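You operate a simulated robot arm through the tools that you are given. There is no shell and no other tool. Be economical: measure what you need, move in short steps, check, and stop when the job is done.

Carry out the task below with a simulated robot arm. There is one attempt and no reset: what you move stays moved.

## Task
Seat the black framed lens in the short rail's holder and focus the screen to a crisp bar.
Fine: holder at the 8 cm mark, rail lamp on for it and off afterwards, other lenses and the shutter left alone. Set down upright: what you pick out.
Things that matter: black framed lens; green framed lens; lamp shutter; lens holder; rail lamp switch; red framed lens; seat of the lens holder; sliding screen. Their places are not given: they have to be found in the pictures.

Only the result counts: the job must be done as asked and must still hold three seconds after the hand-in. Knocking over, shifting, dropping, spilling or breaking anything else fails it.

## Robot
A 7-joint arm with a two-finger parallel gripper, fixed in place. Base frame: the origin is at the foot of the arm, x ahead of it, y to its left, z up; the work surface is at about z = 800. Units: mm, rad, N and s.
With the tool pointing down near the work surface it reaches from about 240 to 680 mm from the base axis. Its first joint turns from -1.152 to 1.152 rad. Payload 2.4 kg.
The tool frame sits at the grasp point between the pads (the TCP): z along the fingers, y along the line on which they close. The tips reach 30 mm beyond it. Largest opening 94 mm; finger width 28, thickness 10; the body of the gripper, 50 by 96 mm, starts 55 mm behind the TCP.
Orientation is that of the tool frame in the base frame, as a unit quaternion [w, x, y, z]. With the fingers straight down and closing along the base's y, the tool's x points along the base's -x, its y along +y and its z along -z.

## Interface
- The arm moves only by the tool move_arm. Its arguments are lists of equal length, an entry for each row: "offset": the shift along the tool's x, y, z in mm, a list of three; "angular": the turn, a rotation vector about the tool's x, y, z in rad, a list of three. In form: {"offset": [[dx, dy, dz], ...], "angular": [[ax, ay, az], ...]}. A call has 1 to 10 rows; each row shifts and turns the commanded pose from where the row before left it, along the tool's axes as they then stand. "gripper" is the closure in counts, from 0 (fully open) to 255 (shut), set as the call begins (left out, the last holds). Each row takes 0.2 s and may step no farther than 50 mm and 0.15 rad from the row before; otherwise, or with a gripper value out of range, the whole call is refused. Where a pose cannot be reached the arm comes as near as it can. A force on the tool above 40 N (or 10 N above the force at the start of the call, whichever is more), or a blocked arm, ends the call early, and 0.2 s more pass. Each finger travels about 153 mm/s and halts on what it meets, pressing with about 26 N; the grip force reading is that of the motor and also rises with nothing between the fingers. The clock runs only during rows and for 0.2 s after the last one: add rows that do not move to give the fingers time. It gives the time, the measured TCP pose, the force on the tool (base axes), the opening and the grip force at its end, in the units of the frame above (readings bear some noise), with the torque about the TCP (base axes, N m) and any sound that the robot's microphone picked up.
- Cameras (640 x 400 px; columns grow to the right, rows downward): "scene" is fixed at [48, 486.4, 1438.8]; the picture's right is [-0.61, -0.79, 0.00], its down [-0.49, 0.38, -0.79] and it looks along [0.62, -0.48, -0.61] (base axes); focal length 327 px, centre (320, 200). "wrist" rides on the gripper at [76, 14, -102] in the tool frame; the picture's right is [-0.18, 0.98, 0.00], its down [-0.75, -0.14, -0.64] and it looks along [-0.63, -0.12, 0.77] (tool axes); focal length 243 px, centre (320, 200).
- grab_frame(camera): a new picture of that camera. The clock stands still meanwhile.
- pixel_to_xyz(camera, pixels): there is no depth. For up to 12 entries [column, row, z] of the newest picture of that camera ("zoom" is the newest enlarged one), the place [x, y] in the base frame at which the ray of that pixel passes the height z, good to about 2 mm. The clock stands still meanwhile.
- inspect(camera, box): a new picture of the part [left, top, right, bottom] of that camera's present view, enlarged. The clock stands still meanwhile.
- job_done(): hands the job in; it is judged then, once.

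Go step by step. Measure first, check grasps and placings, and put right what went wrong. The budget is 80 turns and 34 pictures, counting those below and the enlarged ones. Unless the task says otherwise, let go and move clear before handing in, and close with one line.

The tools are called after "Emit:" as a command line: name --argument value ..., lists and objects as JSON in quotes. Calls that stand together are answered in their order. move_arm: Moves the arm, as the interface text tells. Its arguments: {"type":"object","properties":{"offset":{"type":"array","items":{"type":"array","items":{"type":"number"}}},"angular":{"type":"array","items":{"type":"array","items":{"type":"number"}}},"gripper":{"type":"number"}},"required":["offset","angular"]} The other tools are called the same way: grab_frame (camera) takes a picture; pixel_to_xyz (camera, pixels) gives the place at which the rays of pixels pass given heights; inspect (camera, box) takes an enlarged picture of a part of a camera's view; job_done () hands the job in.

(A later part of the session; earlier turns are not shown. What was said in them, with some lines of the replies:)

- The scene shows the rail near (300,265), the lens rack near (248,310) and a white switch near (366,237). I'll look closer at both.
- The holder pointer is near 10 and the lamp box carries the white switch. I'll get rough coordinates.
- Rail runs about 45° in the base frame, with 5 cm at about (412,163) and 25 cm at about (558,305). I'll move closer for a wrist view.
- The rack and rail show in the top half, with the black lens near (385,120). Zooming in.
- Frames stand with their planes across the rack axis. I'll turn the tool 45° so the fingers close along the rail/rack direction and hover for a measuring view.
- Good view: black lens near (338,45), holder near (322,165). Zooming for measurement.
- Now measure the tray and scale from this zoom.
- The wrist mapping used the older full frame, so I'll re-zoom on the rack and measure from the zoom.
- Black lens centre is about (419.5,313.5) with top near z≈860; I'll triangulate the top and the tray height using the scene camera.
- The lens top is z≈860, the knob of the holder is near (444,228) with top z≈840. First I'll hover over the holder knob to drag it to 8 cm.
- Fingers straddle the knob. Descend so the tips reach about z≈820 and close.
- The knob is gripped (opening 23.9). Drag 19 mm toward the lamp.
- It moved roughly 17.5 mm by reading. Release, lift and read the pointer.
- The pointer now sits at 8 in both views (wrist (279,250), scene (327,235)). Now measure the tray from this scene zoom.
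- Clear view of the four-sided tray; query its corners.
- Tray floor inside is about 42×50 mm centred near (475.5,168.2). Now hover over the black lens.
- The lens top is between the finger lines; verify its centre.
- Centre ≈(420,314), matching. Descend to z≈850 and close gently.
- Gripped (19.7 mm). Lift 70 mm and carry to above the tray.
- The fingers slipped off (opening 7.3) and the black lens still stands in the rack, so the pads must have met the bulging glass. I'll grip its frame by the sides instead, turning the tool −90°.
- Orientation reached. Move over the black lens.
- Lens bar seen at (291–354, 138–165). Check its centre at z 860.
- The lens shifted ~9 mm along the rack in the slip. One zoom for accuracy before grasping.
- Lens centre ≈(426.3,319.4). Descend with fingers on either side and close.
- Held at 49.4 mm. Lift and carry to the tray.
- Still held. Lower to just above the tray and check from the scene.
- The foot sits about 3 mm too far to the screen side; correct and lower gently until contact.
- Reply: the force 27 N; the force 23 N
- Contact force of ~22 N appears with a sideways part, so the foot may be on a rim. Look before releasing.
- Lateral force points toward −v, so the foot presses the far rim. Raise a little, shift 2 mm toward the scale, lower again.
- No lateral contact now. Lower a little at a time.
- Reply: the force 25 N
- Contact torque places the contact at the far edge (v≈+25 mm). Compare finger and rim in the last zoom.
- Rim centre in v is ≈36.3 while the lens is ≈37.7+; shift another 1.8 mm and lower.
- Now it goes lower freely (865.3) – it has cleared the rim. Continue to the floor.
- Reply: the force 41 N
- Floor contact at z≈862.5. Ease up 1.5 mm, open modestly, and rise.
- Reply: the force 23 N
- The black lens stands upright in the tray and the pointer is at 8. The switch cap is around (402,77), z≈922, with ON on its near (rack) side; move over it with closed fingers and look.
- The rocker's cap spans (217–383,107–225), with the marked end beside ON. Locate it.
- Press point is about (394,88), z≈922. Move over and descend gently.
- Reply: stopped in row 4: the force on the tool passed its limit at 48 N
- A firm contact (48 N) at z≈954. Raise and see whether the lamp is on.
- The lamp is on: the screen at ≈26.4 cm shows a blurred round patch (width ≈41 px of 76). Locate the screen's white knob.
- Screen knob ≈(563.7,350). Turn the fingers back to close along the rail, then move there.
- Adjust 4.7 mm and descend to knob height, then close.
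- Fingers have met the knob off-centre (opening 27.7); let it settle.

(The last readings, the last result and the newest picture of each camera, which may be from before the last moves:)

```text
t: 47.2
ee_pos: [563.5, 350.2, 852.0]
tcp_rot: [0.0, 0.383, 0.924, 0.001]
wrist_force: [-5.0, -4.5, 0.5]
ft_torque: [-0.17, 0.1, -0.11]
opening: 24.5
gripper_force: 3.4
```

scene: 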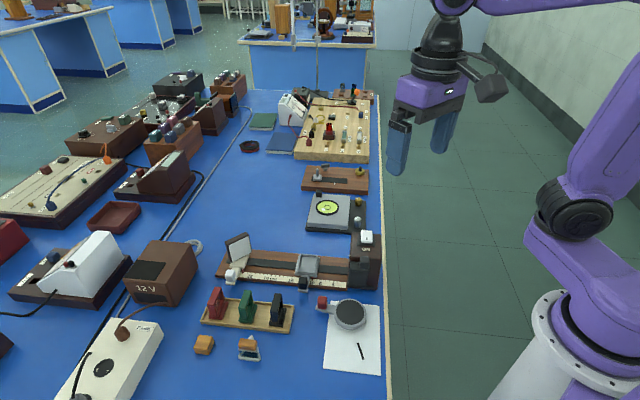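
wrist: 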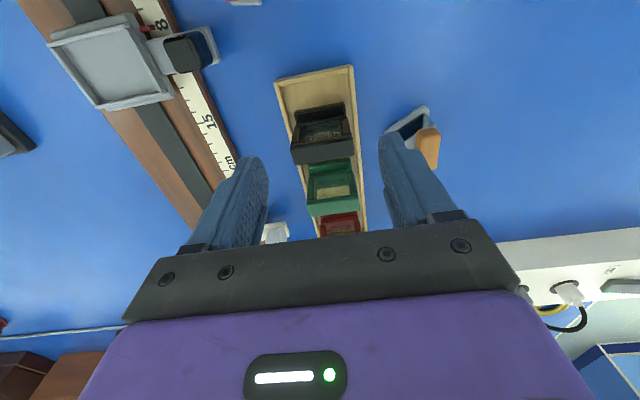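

Now ~24.5, as with the other knob. Drag the screen 50 mm toward the lens.

Emit:
move_arm --offset '[[0, -6, 0], [0, -6, 0], [0, -6, 0], [0, -6, 0], [0, -6, 0], [0, -6, 0], [0, -6, 0], [0, -6, 0], [0, 0, 0]]' --angular '[[0, 0, 0], [0, 0, 0], [0, 0, 0], [0, 0, 0], [0, 0, 0], [0, 0, 0], [0, 0, 0], [0, 0, 0], [0, 0, 0]]'

Emit:
inspect --camera "scene" --box '[210, 220, 338, 300]'

```text
t: 49.2
ee_pos: [530.5, 315.4, 853.4]
tcp_rot: [0.001, 0.382, 0.924, 0.002]
wrist_force: [-5.1, 6.7, 21.1]
ft_torque: [0.1, 0.06, -0.39]
opening: 21.8
gripper_force: 45.2
```

```text
5.00 times, centred on (274, 260) of scene
```

zoom: 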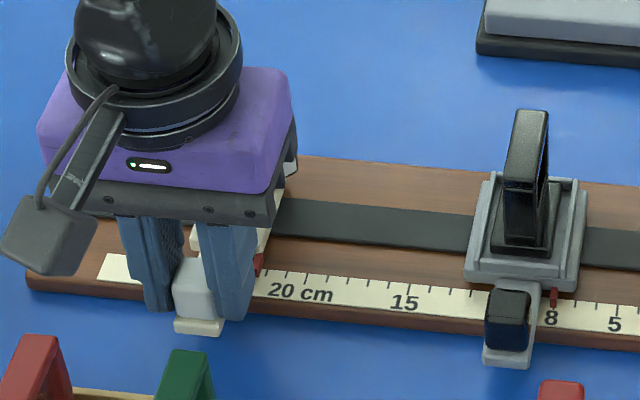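

The screen pointer is ≈22 but the gripper hides its face. Release and rise, then look.

Emit:
move_arm --offset '[[0, 0, 0], [0, 0, 0], [0, 0, -30], [0, 0, -45], [0, 0, -45], [0, 0, 0]]' --angular '[[0, 0, 0], [0, 0, 0], [0, 0, 0], [0, 0, 0], [0, 0, 0], [0, 0, 0]]' --gripper 119

Emit:
inspect --camera "scene" --box '[220, 228, 332, 298]'

```text
t: 50.6
ee_pos: [528.6, 313.9, 972.2]
tcp_rot: [0.001, 0.382, 0.924, 0.0]
wrist_force: [0.0, 0.6, 0.1]
ft_torque: [0.01, 0.01, 0.01]
opening: 49.9
gripper_force: 0.0
```

```text
5.71 times, centred on (276, 263) of scene
```

zoom: 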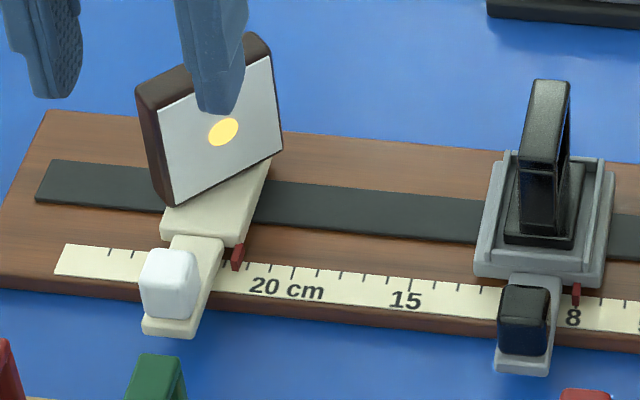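

The patch halved (≈31 px vs 64 at this scale), extrapolating to focus near 18. Measure pointer positions.

Emit:
pixel_to_xyz --camera "zoom" --pixels '[[236, 257, 816], [576, 295, 816], [168, 262, 842], [413, 275, 815], [207, 135, 860], [238, 122, 860], [158, 110, 880], [283, 60, 880]]'

```text
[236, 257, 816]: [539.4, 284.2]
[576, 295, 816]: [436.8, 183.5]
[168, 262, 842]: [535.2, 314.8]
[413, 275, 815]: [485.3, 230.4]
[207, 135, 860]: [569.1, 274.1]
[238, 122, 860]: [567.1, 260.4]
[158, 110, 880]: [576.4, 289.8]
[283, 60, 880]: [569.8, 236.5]
```

Pointer now 22.4; blur extrapolates to zero at ≈18.1. Regrip the knob and drag 42 mm more.

Emit:
move_arm --offset '[[0, 0, 45], [0, 0, 45], [0, 0, 15], [0, 0, 15], [0, 0, 0]]' --angular '[[0, 0, 0], [0, 0, 0], [0, 0, 0], [0, 0, 0], [0, 0, 0]]'

Emit:
move_arm --offset '[[0, 0, 0], [0, 0, 0], [0, 0, 0], [0, 0, 0]]' --angular '[[0, 0, 0], [0, 0, 0], [0, 0, 0], [0, 0, 0]]' --gripper 200

Emit:
move_arm --offset '[[0, -6, 0], [0, -6, 0], [0, -6, 0], [0, -6, 0], [0, -6, 0], [0, -6, 0], [0, -6, 0], [0, 0, 0], [0, 0, 0]]' --angular '[[0, 0, 0], [0, 0, 0], [0, 0, 0], [0, 0, 0], [0, 0, 0], [0, 0, 0], [0, 0, 0], [0, 0, 0], [0, 0, 0]]'

Emit:
move_arm --offset '[[0, 0, 0], [0, 0, 0], [0, 0, -30], [0, 0, -45], [0, 0, -45], [0, 40, 0], [0, 0, 0]]' --angular '[[0, 0, 0], [0, 0, 0], [0, 0, 0], [0, 0, 0], [0, 0, 0], [0, 0, 0], [0, 0, 0]]' --gripper 119

Emit:
inspect --camera "scene" --box '[240, 230, 336, 290]'

```text
t: 51.8
ee_pos: [531.8, 317.5, 850.7]
tcp_rot: [0.001, 0.382, 0.924, 0.001]
wrist_force: [0.1, -0.3, 0.0]
ft_torque: [0.04, 0.0, -0.04]
opening: 50.1
gripper_force: 0.1
```

```text
t: 52.8
ee_pos: [530.7, 315.6, 850.6]
tcp_rot: [0.0, 0.382, 0.924, 0.0]
wrist_force: [1.8, 1.3, -2.2]
ft_torque: [-0.16, -0.16, -0.03]
opening: 23.9
gripper_force: 44.5
```

```text
t: 54.8
ee_pos: [500.5, 287.1, 853.8]
tcp_rot: [0.001, 0.382, 0.924, 0.002]
wrist_force: [-5.1, 3.4, 15.4]
ft_torque: [0.23, 0.13, 0.03]
opening: 21.2
gripper_force: 0.7
```

```text
t: 56.4
ee_pos: [524.9, 314.0, 968.4]
tcp_rot: [0.0, 0.382, 0.924, -0.001]
wrist_force: [0.1, 0.5, -0.1]
ft_torque: [-0.01, 0.02, -0.03]
opening: 50.0
gripper_force: 0.1
```

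```text
6.67 times, centred on (288, 260) of scene
```

zoom: 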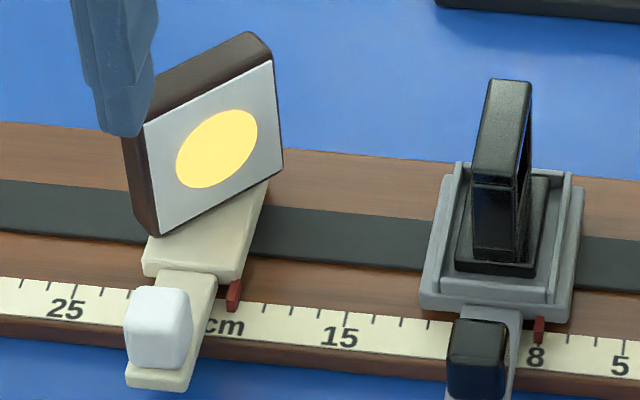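

The patch is large again, so focus was passed: it lies between 18.9 and ~24, near 22. Measure the current pointer and knob.

Emit:
pixel_to_xyz --camera "zoom" --pixels '[[233, 288, 816], [539, 322, 816], [160, 303, 842], [346, 318, 815], [176, 160, 860], [258, 120, 860], [145, 125, 880], [272, 62, 890]]'

```text
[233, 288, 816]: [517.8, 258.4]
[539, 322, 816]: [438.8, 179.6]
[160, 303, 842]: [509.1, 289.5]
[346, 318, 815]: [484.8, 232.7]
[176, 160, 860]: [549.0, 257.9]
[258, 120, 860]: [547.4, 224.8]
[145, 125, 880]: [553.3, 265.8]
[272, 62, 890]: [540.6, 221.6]
```

Pointer now ≈19.0 (the knob slipped slightly in the grip). Best guess for focus ≈21.3; regrip with firmer closing, bring it back out, recentre, then approach from the far side.

Emit:
move_arm --offset '[[0, -30.7, 0], [0, 0, 45], [0, 0, 45], [0, 0, 15], [0, 0, 16], [0, 0, 0]]' --angular '[[0, 0, 0], [0, 0, 0], [0, 0, 0], [0, 0, 0], [0, 0, 0], [0, 0, 0]]'

Emit:
move_arm --offset '[[0, 0, 0], [0, 0, 0], [0, 0, 0], [0, 0, 0]]' --angular '[[0, 0, 0], [0, 0, 0], [0, 0, 0], [0, 0, 0]]' --gripper 225

Emit:
move_arm --offset '[[0, 5, 0], [0, 5, 0], [0, 5, 0], [0, 5, 0], [0, 5, 0], [0, 0, 0], [0, 0, 0]]' --angular '[[0, 0, 0], [0, 0, 0], [0, 0, 0], [0, 0, 0], [0, 0, 0], [0, 0, 0], [0, 0, 0]]'

```text
t: 57.8
ee_pos: [508.0, 293.3, 849.4]
tcp_rot: [0.0, 0.382, 0.924, 0.001]
wrist_force: [-0.6, -0.2, -0.1]
ft_torque: [0.0, -0.02, 0.0]
opening: 50.2
gripper_force: 0.0
```

```text
t: 58.8
ee_pos: [505.5, 293.2, 848.3]
tcp_rot: [0.0, 0.381, 0.924, 0.001]
wrist_force: [0.9, 0.8, -2.9]
ft_torque: [-0.07, -0.13, -0.01]
opening: 24.4
gripper_force: 45.1
```

```text
t: 60.4
ee_pos: [522.9, 309.4, 849.7]
tcp_rot: [-0.002, 0.383, 0.924, -0.003]
wrist_force: [-0.5, -1.1, -34.5]
ft_torque: [-0.11, -0.14, -0.02]
opening: 24.3
gripper_force: 45.1
```

Grip stayed firm (24.3), and the pointer should now be ≈21.3. Release, rise aside and look.

Emit:
move_arm --offset '[[0, 0, 1], [0, 0, 0], [0, 0, 0]]' --angular '[[0, 0, 0], [0, 0, 0], [0, 0, 0]]'

Emit:
move_arm --offset '[[0, 0, 0], [0, 0, 0], [0, 0, -30], [0, 0, -45], [0, 0, -47], [0, 45, 0], [0, 0, 0]]' --angular '[[0, 0, 0], [0, 0, 0], [0, 0, 0], [0, 0, 0], [0, 0, 0], [0, 0, 0], [0, 0, 0]]' --gripper 119

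Emit:
inspect --camera "scene" --box '[236, 230, 332, 290]'

```text
t: 61.2
ee_pos: [524.4, 310.5, 849.5]
tcp_rot: [-0.002, 0.381, 0.924, -0.001]
wrist_force: [-3.7, 0.9, -27.7]
ft_torque: [0.06, 0.18, -0.01]
opening: 24.3
gripper_force: 44.6
```

```text
t: 62.8
ee_pos: [553.8, 342.5, 974.2]
tcp_rot: [0.0, 0.383, 0.924, 0.0]
wrist_force: [0.7, 0.2, -0.3]
ft_torque: [-0.02, 0.02, -0.01]
opening: 50.1
gripper_force: 0.0
```

```text
6.67 times, centred on (284, 260) of scene
```

zoom: 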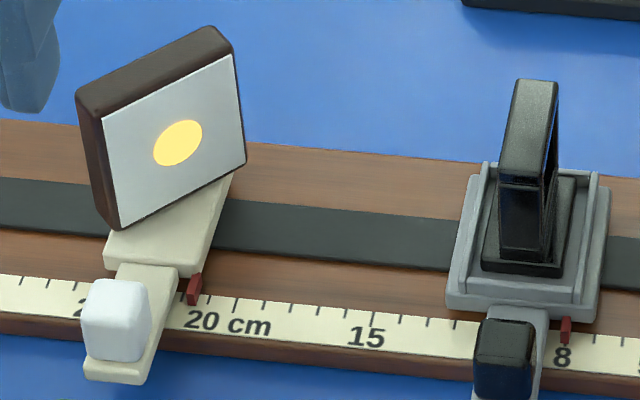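

The patch is 51 px here (ratio ≈.395), between those at 19.0 (.65) and 22.4 (.28); with .56 at 26.9 the symmetric minimum lies near 23.4. Check this pointer reading.

Emit:
pixel_to_xyz --camera "zoom" --pixels '[[193, 282, 816], [566, 322, 816], [372, 318, 815], [113, 297, 842]]'

```text
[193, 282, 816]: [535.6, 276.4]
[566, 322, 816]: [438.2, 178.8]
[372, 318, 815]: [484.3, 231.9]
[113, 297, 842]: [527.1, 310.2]
```

Pointer here ≈21.6, so drag 18 mm outward to ≈23.4 with the firm grip.

Emit:
move_arm --offset '[[0, -45, 0], [0, 0, 45], [0, 0, 45], [0, 0, 16], [0, 0, 15], [0, 0, 0]]' --angular '[[0, 0, 0], [0, 0, 0], [0, 0, 0], [0, 0, 0], [0, 0, 0], [0, 0, 0]]'

Emit:
move_arm --offset '[[0, 0, 0], [0, 0, 0], [0, 0, 0], [0, 0, 0]]' --angular '[[0, 0, 0], [0, 0, 0], [0, 0, 0], [0, 0, 0]]' --gripper 225

Emit:
move_arm --offset '[[0, 4.6, 0.3], [0, 4.6, 0.3], [0, 4.6, 0.3], [0, 4.5, 0.3], [0, 0, 0], [0, 0, 0]]' --angular '[[0, 0, 0], [0, 0, 0], [0, 0, 0], [0, 0, 0], [0, 0, 0], [0, 0, 0]]'

```text
t: 64.2
ee_pos: [524.2, 311.0, 852.9]
tcp_rot: [0.0, 0.382, 0.924, 0.001]
wrist_force: [0.4, 0.3, 0.2]
ft_torque: [-0.01, -0.02, 0.02]
opening: 50.1
gripper_force: 0.1
```

```text
t: 65.2
ee_pos: [526.1, 312.1, 854.3]
tcp_rot: [0.001, 0.382, 0.924, 0.001]
wrist_force: [0.9, 0.7, 5.4]
ft_torque: [-0.09, 0.25, -0.1]
opening: 20.0
gripper_force: 44.6
```

```text
t: 66.3
ee_pos: [538.6, 325.4, 854.2]
tcp_rot: [0.002, 0.382, 0.924, 0.003]
wrist_force: [-0.7, 0.5, 6.7]
ft_torque: [-0.98, 0.78, -0.08]
opening: 20.3
gripper_force: 45.2
stopped in row 5: the force on the tool passed its limit at 40 N (the readings are from after the stop); the commanded pose is now the measured one
```

Drag done, with a force spike at the end; TCP implies ≈23.4. Release, rise, and look.

Emit:
move_arm --offset '[[0, 0, 0], [0, 0, 0], [0, 0, -30], [0, 0, -45], [0, 0, -45], [0, 45, 0], [0, 0, 0]]' --angular '[[0, 0, 0], [0, 0, 0], [0, 0, 0], [0, 0, 0], [0, 0, 0], [0, 0, 0], [0, 0, 0]]' --gripper 119

Emit:
inspect --camera "scene" --box '[228, 230, 324, 290]'

```text
t: 67.9
ee_pos: [568.3, 357.0, 974.6]
tcp_rot: [0.001, 0.382, 0.924, 0.003]
wrist_force: [-0.3, -0.3, -0.3]
ft_torque: [-0.01, -0.05, 0.02]
opening: 50.3
gripper_force: 0.0
```

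```text
6.67 times, centred on (276, 260) of scene
```

zoom: 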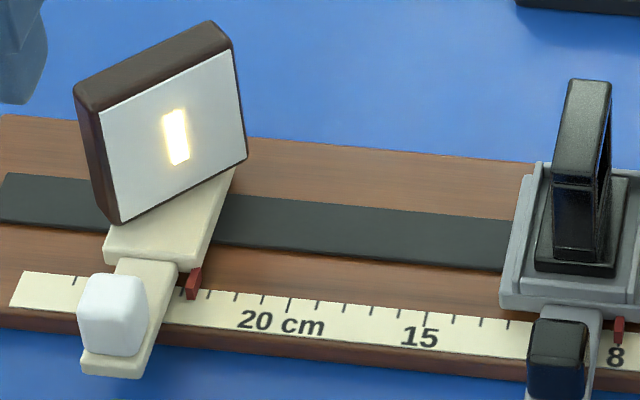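

The screen shows a sharp bar at (176,137), pointer ≈23.5. Now go to the off end of the rocker (412,64) with closed fingers.

Emit:
move_arm --offset '[[0, 0, -40], [-13.9, -45.2, 0], [-13.9, -45.2, 0], [-13.9, -45.2, 0], [-13.9, -45.2, 0], [-13.9, -45.2, 0], [-13.9, -45.2, 0], [-14.1, -45.2, 0], [0, 0, 0], [0, 0, 0]]' --angular '[[0, 0, 0], [0, 0, 0], [0, 0, 0], [0, 0, 0], [0, 0, 0], [0, 0, 0], [0, 0, 0], [0, 0, 0], [0, 0, 0], [0, 0, 0]]' --gripper 255

```text
t: 70.1
ee_pos: [413.1, 62.8, 1011.8]
tcp_rot: [0.003, 0.382, 0.924, 0.003]
wrist_force: [-0.4, 0.2, -0.4]
ft_torque: [0.02, -0.01, -0.02]
opening: 0.0
gripper_force: 25.4
```

Over the off end. Descend gently until it presses.

Emit:
move_arm --offset '[[0, 0, 25], [0, 0, 15], [0, 0, 4], [0, 0, 0]]' --angular '[[0, 0, 0], [0, 0, 0], [0, 0, 0], [0, 0, 0]]'

Emit:
move_arm --offset '[[0, 0, 2], [0, 0, 2], [0, 0, 2], [0, 0, 2], [0, 0, 2], [0, 0, 2], [0, 0, 2], [0, 0, 2]]' --angular '[[0, 0, 0], [0, 0, 0], [0, 0, 0], [0, 0, 0], [0, 0, 0], [0, 0, 0], [0, 0, 0], [0, 0, 0]]'

```text
t: 71.1
ee_pos: [412.9, 63.2, 967.4]
tcp_rot: [0.003, 0.382, 0.924, 0.004]
wrist_force: [0.4, -0.4, -1.1]
ft_torque: [0.01, 0.0, 0.0]
opening: 0.0
gripper_force: 26.0
```

```text
t: 72.9
ee_pos: [415.2, 63.2, 953.1]
tcp_rot: [0.003, 0.382, 0.924, 0.004]
wrist_force: [-2.8, -1.4, 10.8]
ft_torque: [0.05, 0.22, 0.08]
opening: 0.0
gripper_force: 25.8
stopped in row 8: the force on the tool passed its limit at 50 N (the readings are from after the stop); the commanded pose is now the measured one
```

Pressed to z≈953 with 50 N. Rise clear and take the last picture of the whole rail.

Emit:
move_arm --offset '[[0, 0, -20], [0, 0, -40], [0, 0, -40], [0, 0, 0]]' --angular '[[0, 0, 0], [0, 0, 0], [0, 0, 0], [0, 0, 0]]'

Emit:
inspect --camera "scene" --box '[206, 222, 382, 332]'

```text
t: 73.9
ee_pos: [414.4, 65.2, 1052.2]
tcp_rot: [0.004, 0.382, 0.924, 0.004]
wrist_force: [-0.7, 0.6, 1.2]
ft_torque: [0.01, 0.02, 0.01]
opening: 0.2
gripper_force: 25.8
```

```text
3.64 times, centred on (294, 277) of scene
```

zoom: 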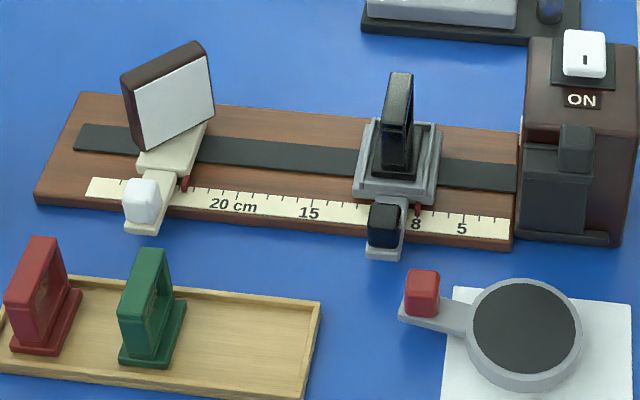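

The last picture shows the screen dark with the lamp off. The black lens stands upright in the holder, whose pointer is at 8, and the other lenses and the shutter are in place. The arm is clear, so I'm handing in.

Emit:
job_done

```text
The job is handed in.
```

I seated the black framed lens upright in the holder at the 8 cm mark and slid the screen to about 23.5 cm, where the bar looked sharp. The lamp is off again, and the other lenses and the shutter are where they were. My first grip on the black lens slipped and moved it about 9 mm in its rack, but it stayed standing and I picked it up cleanly after that.
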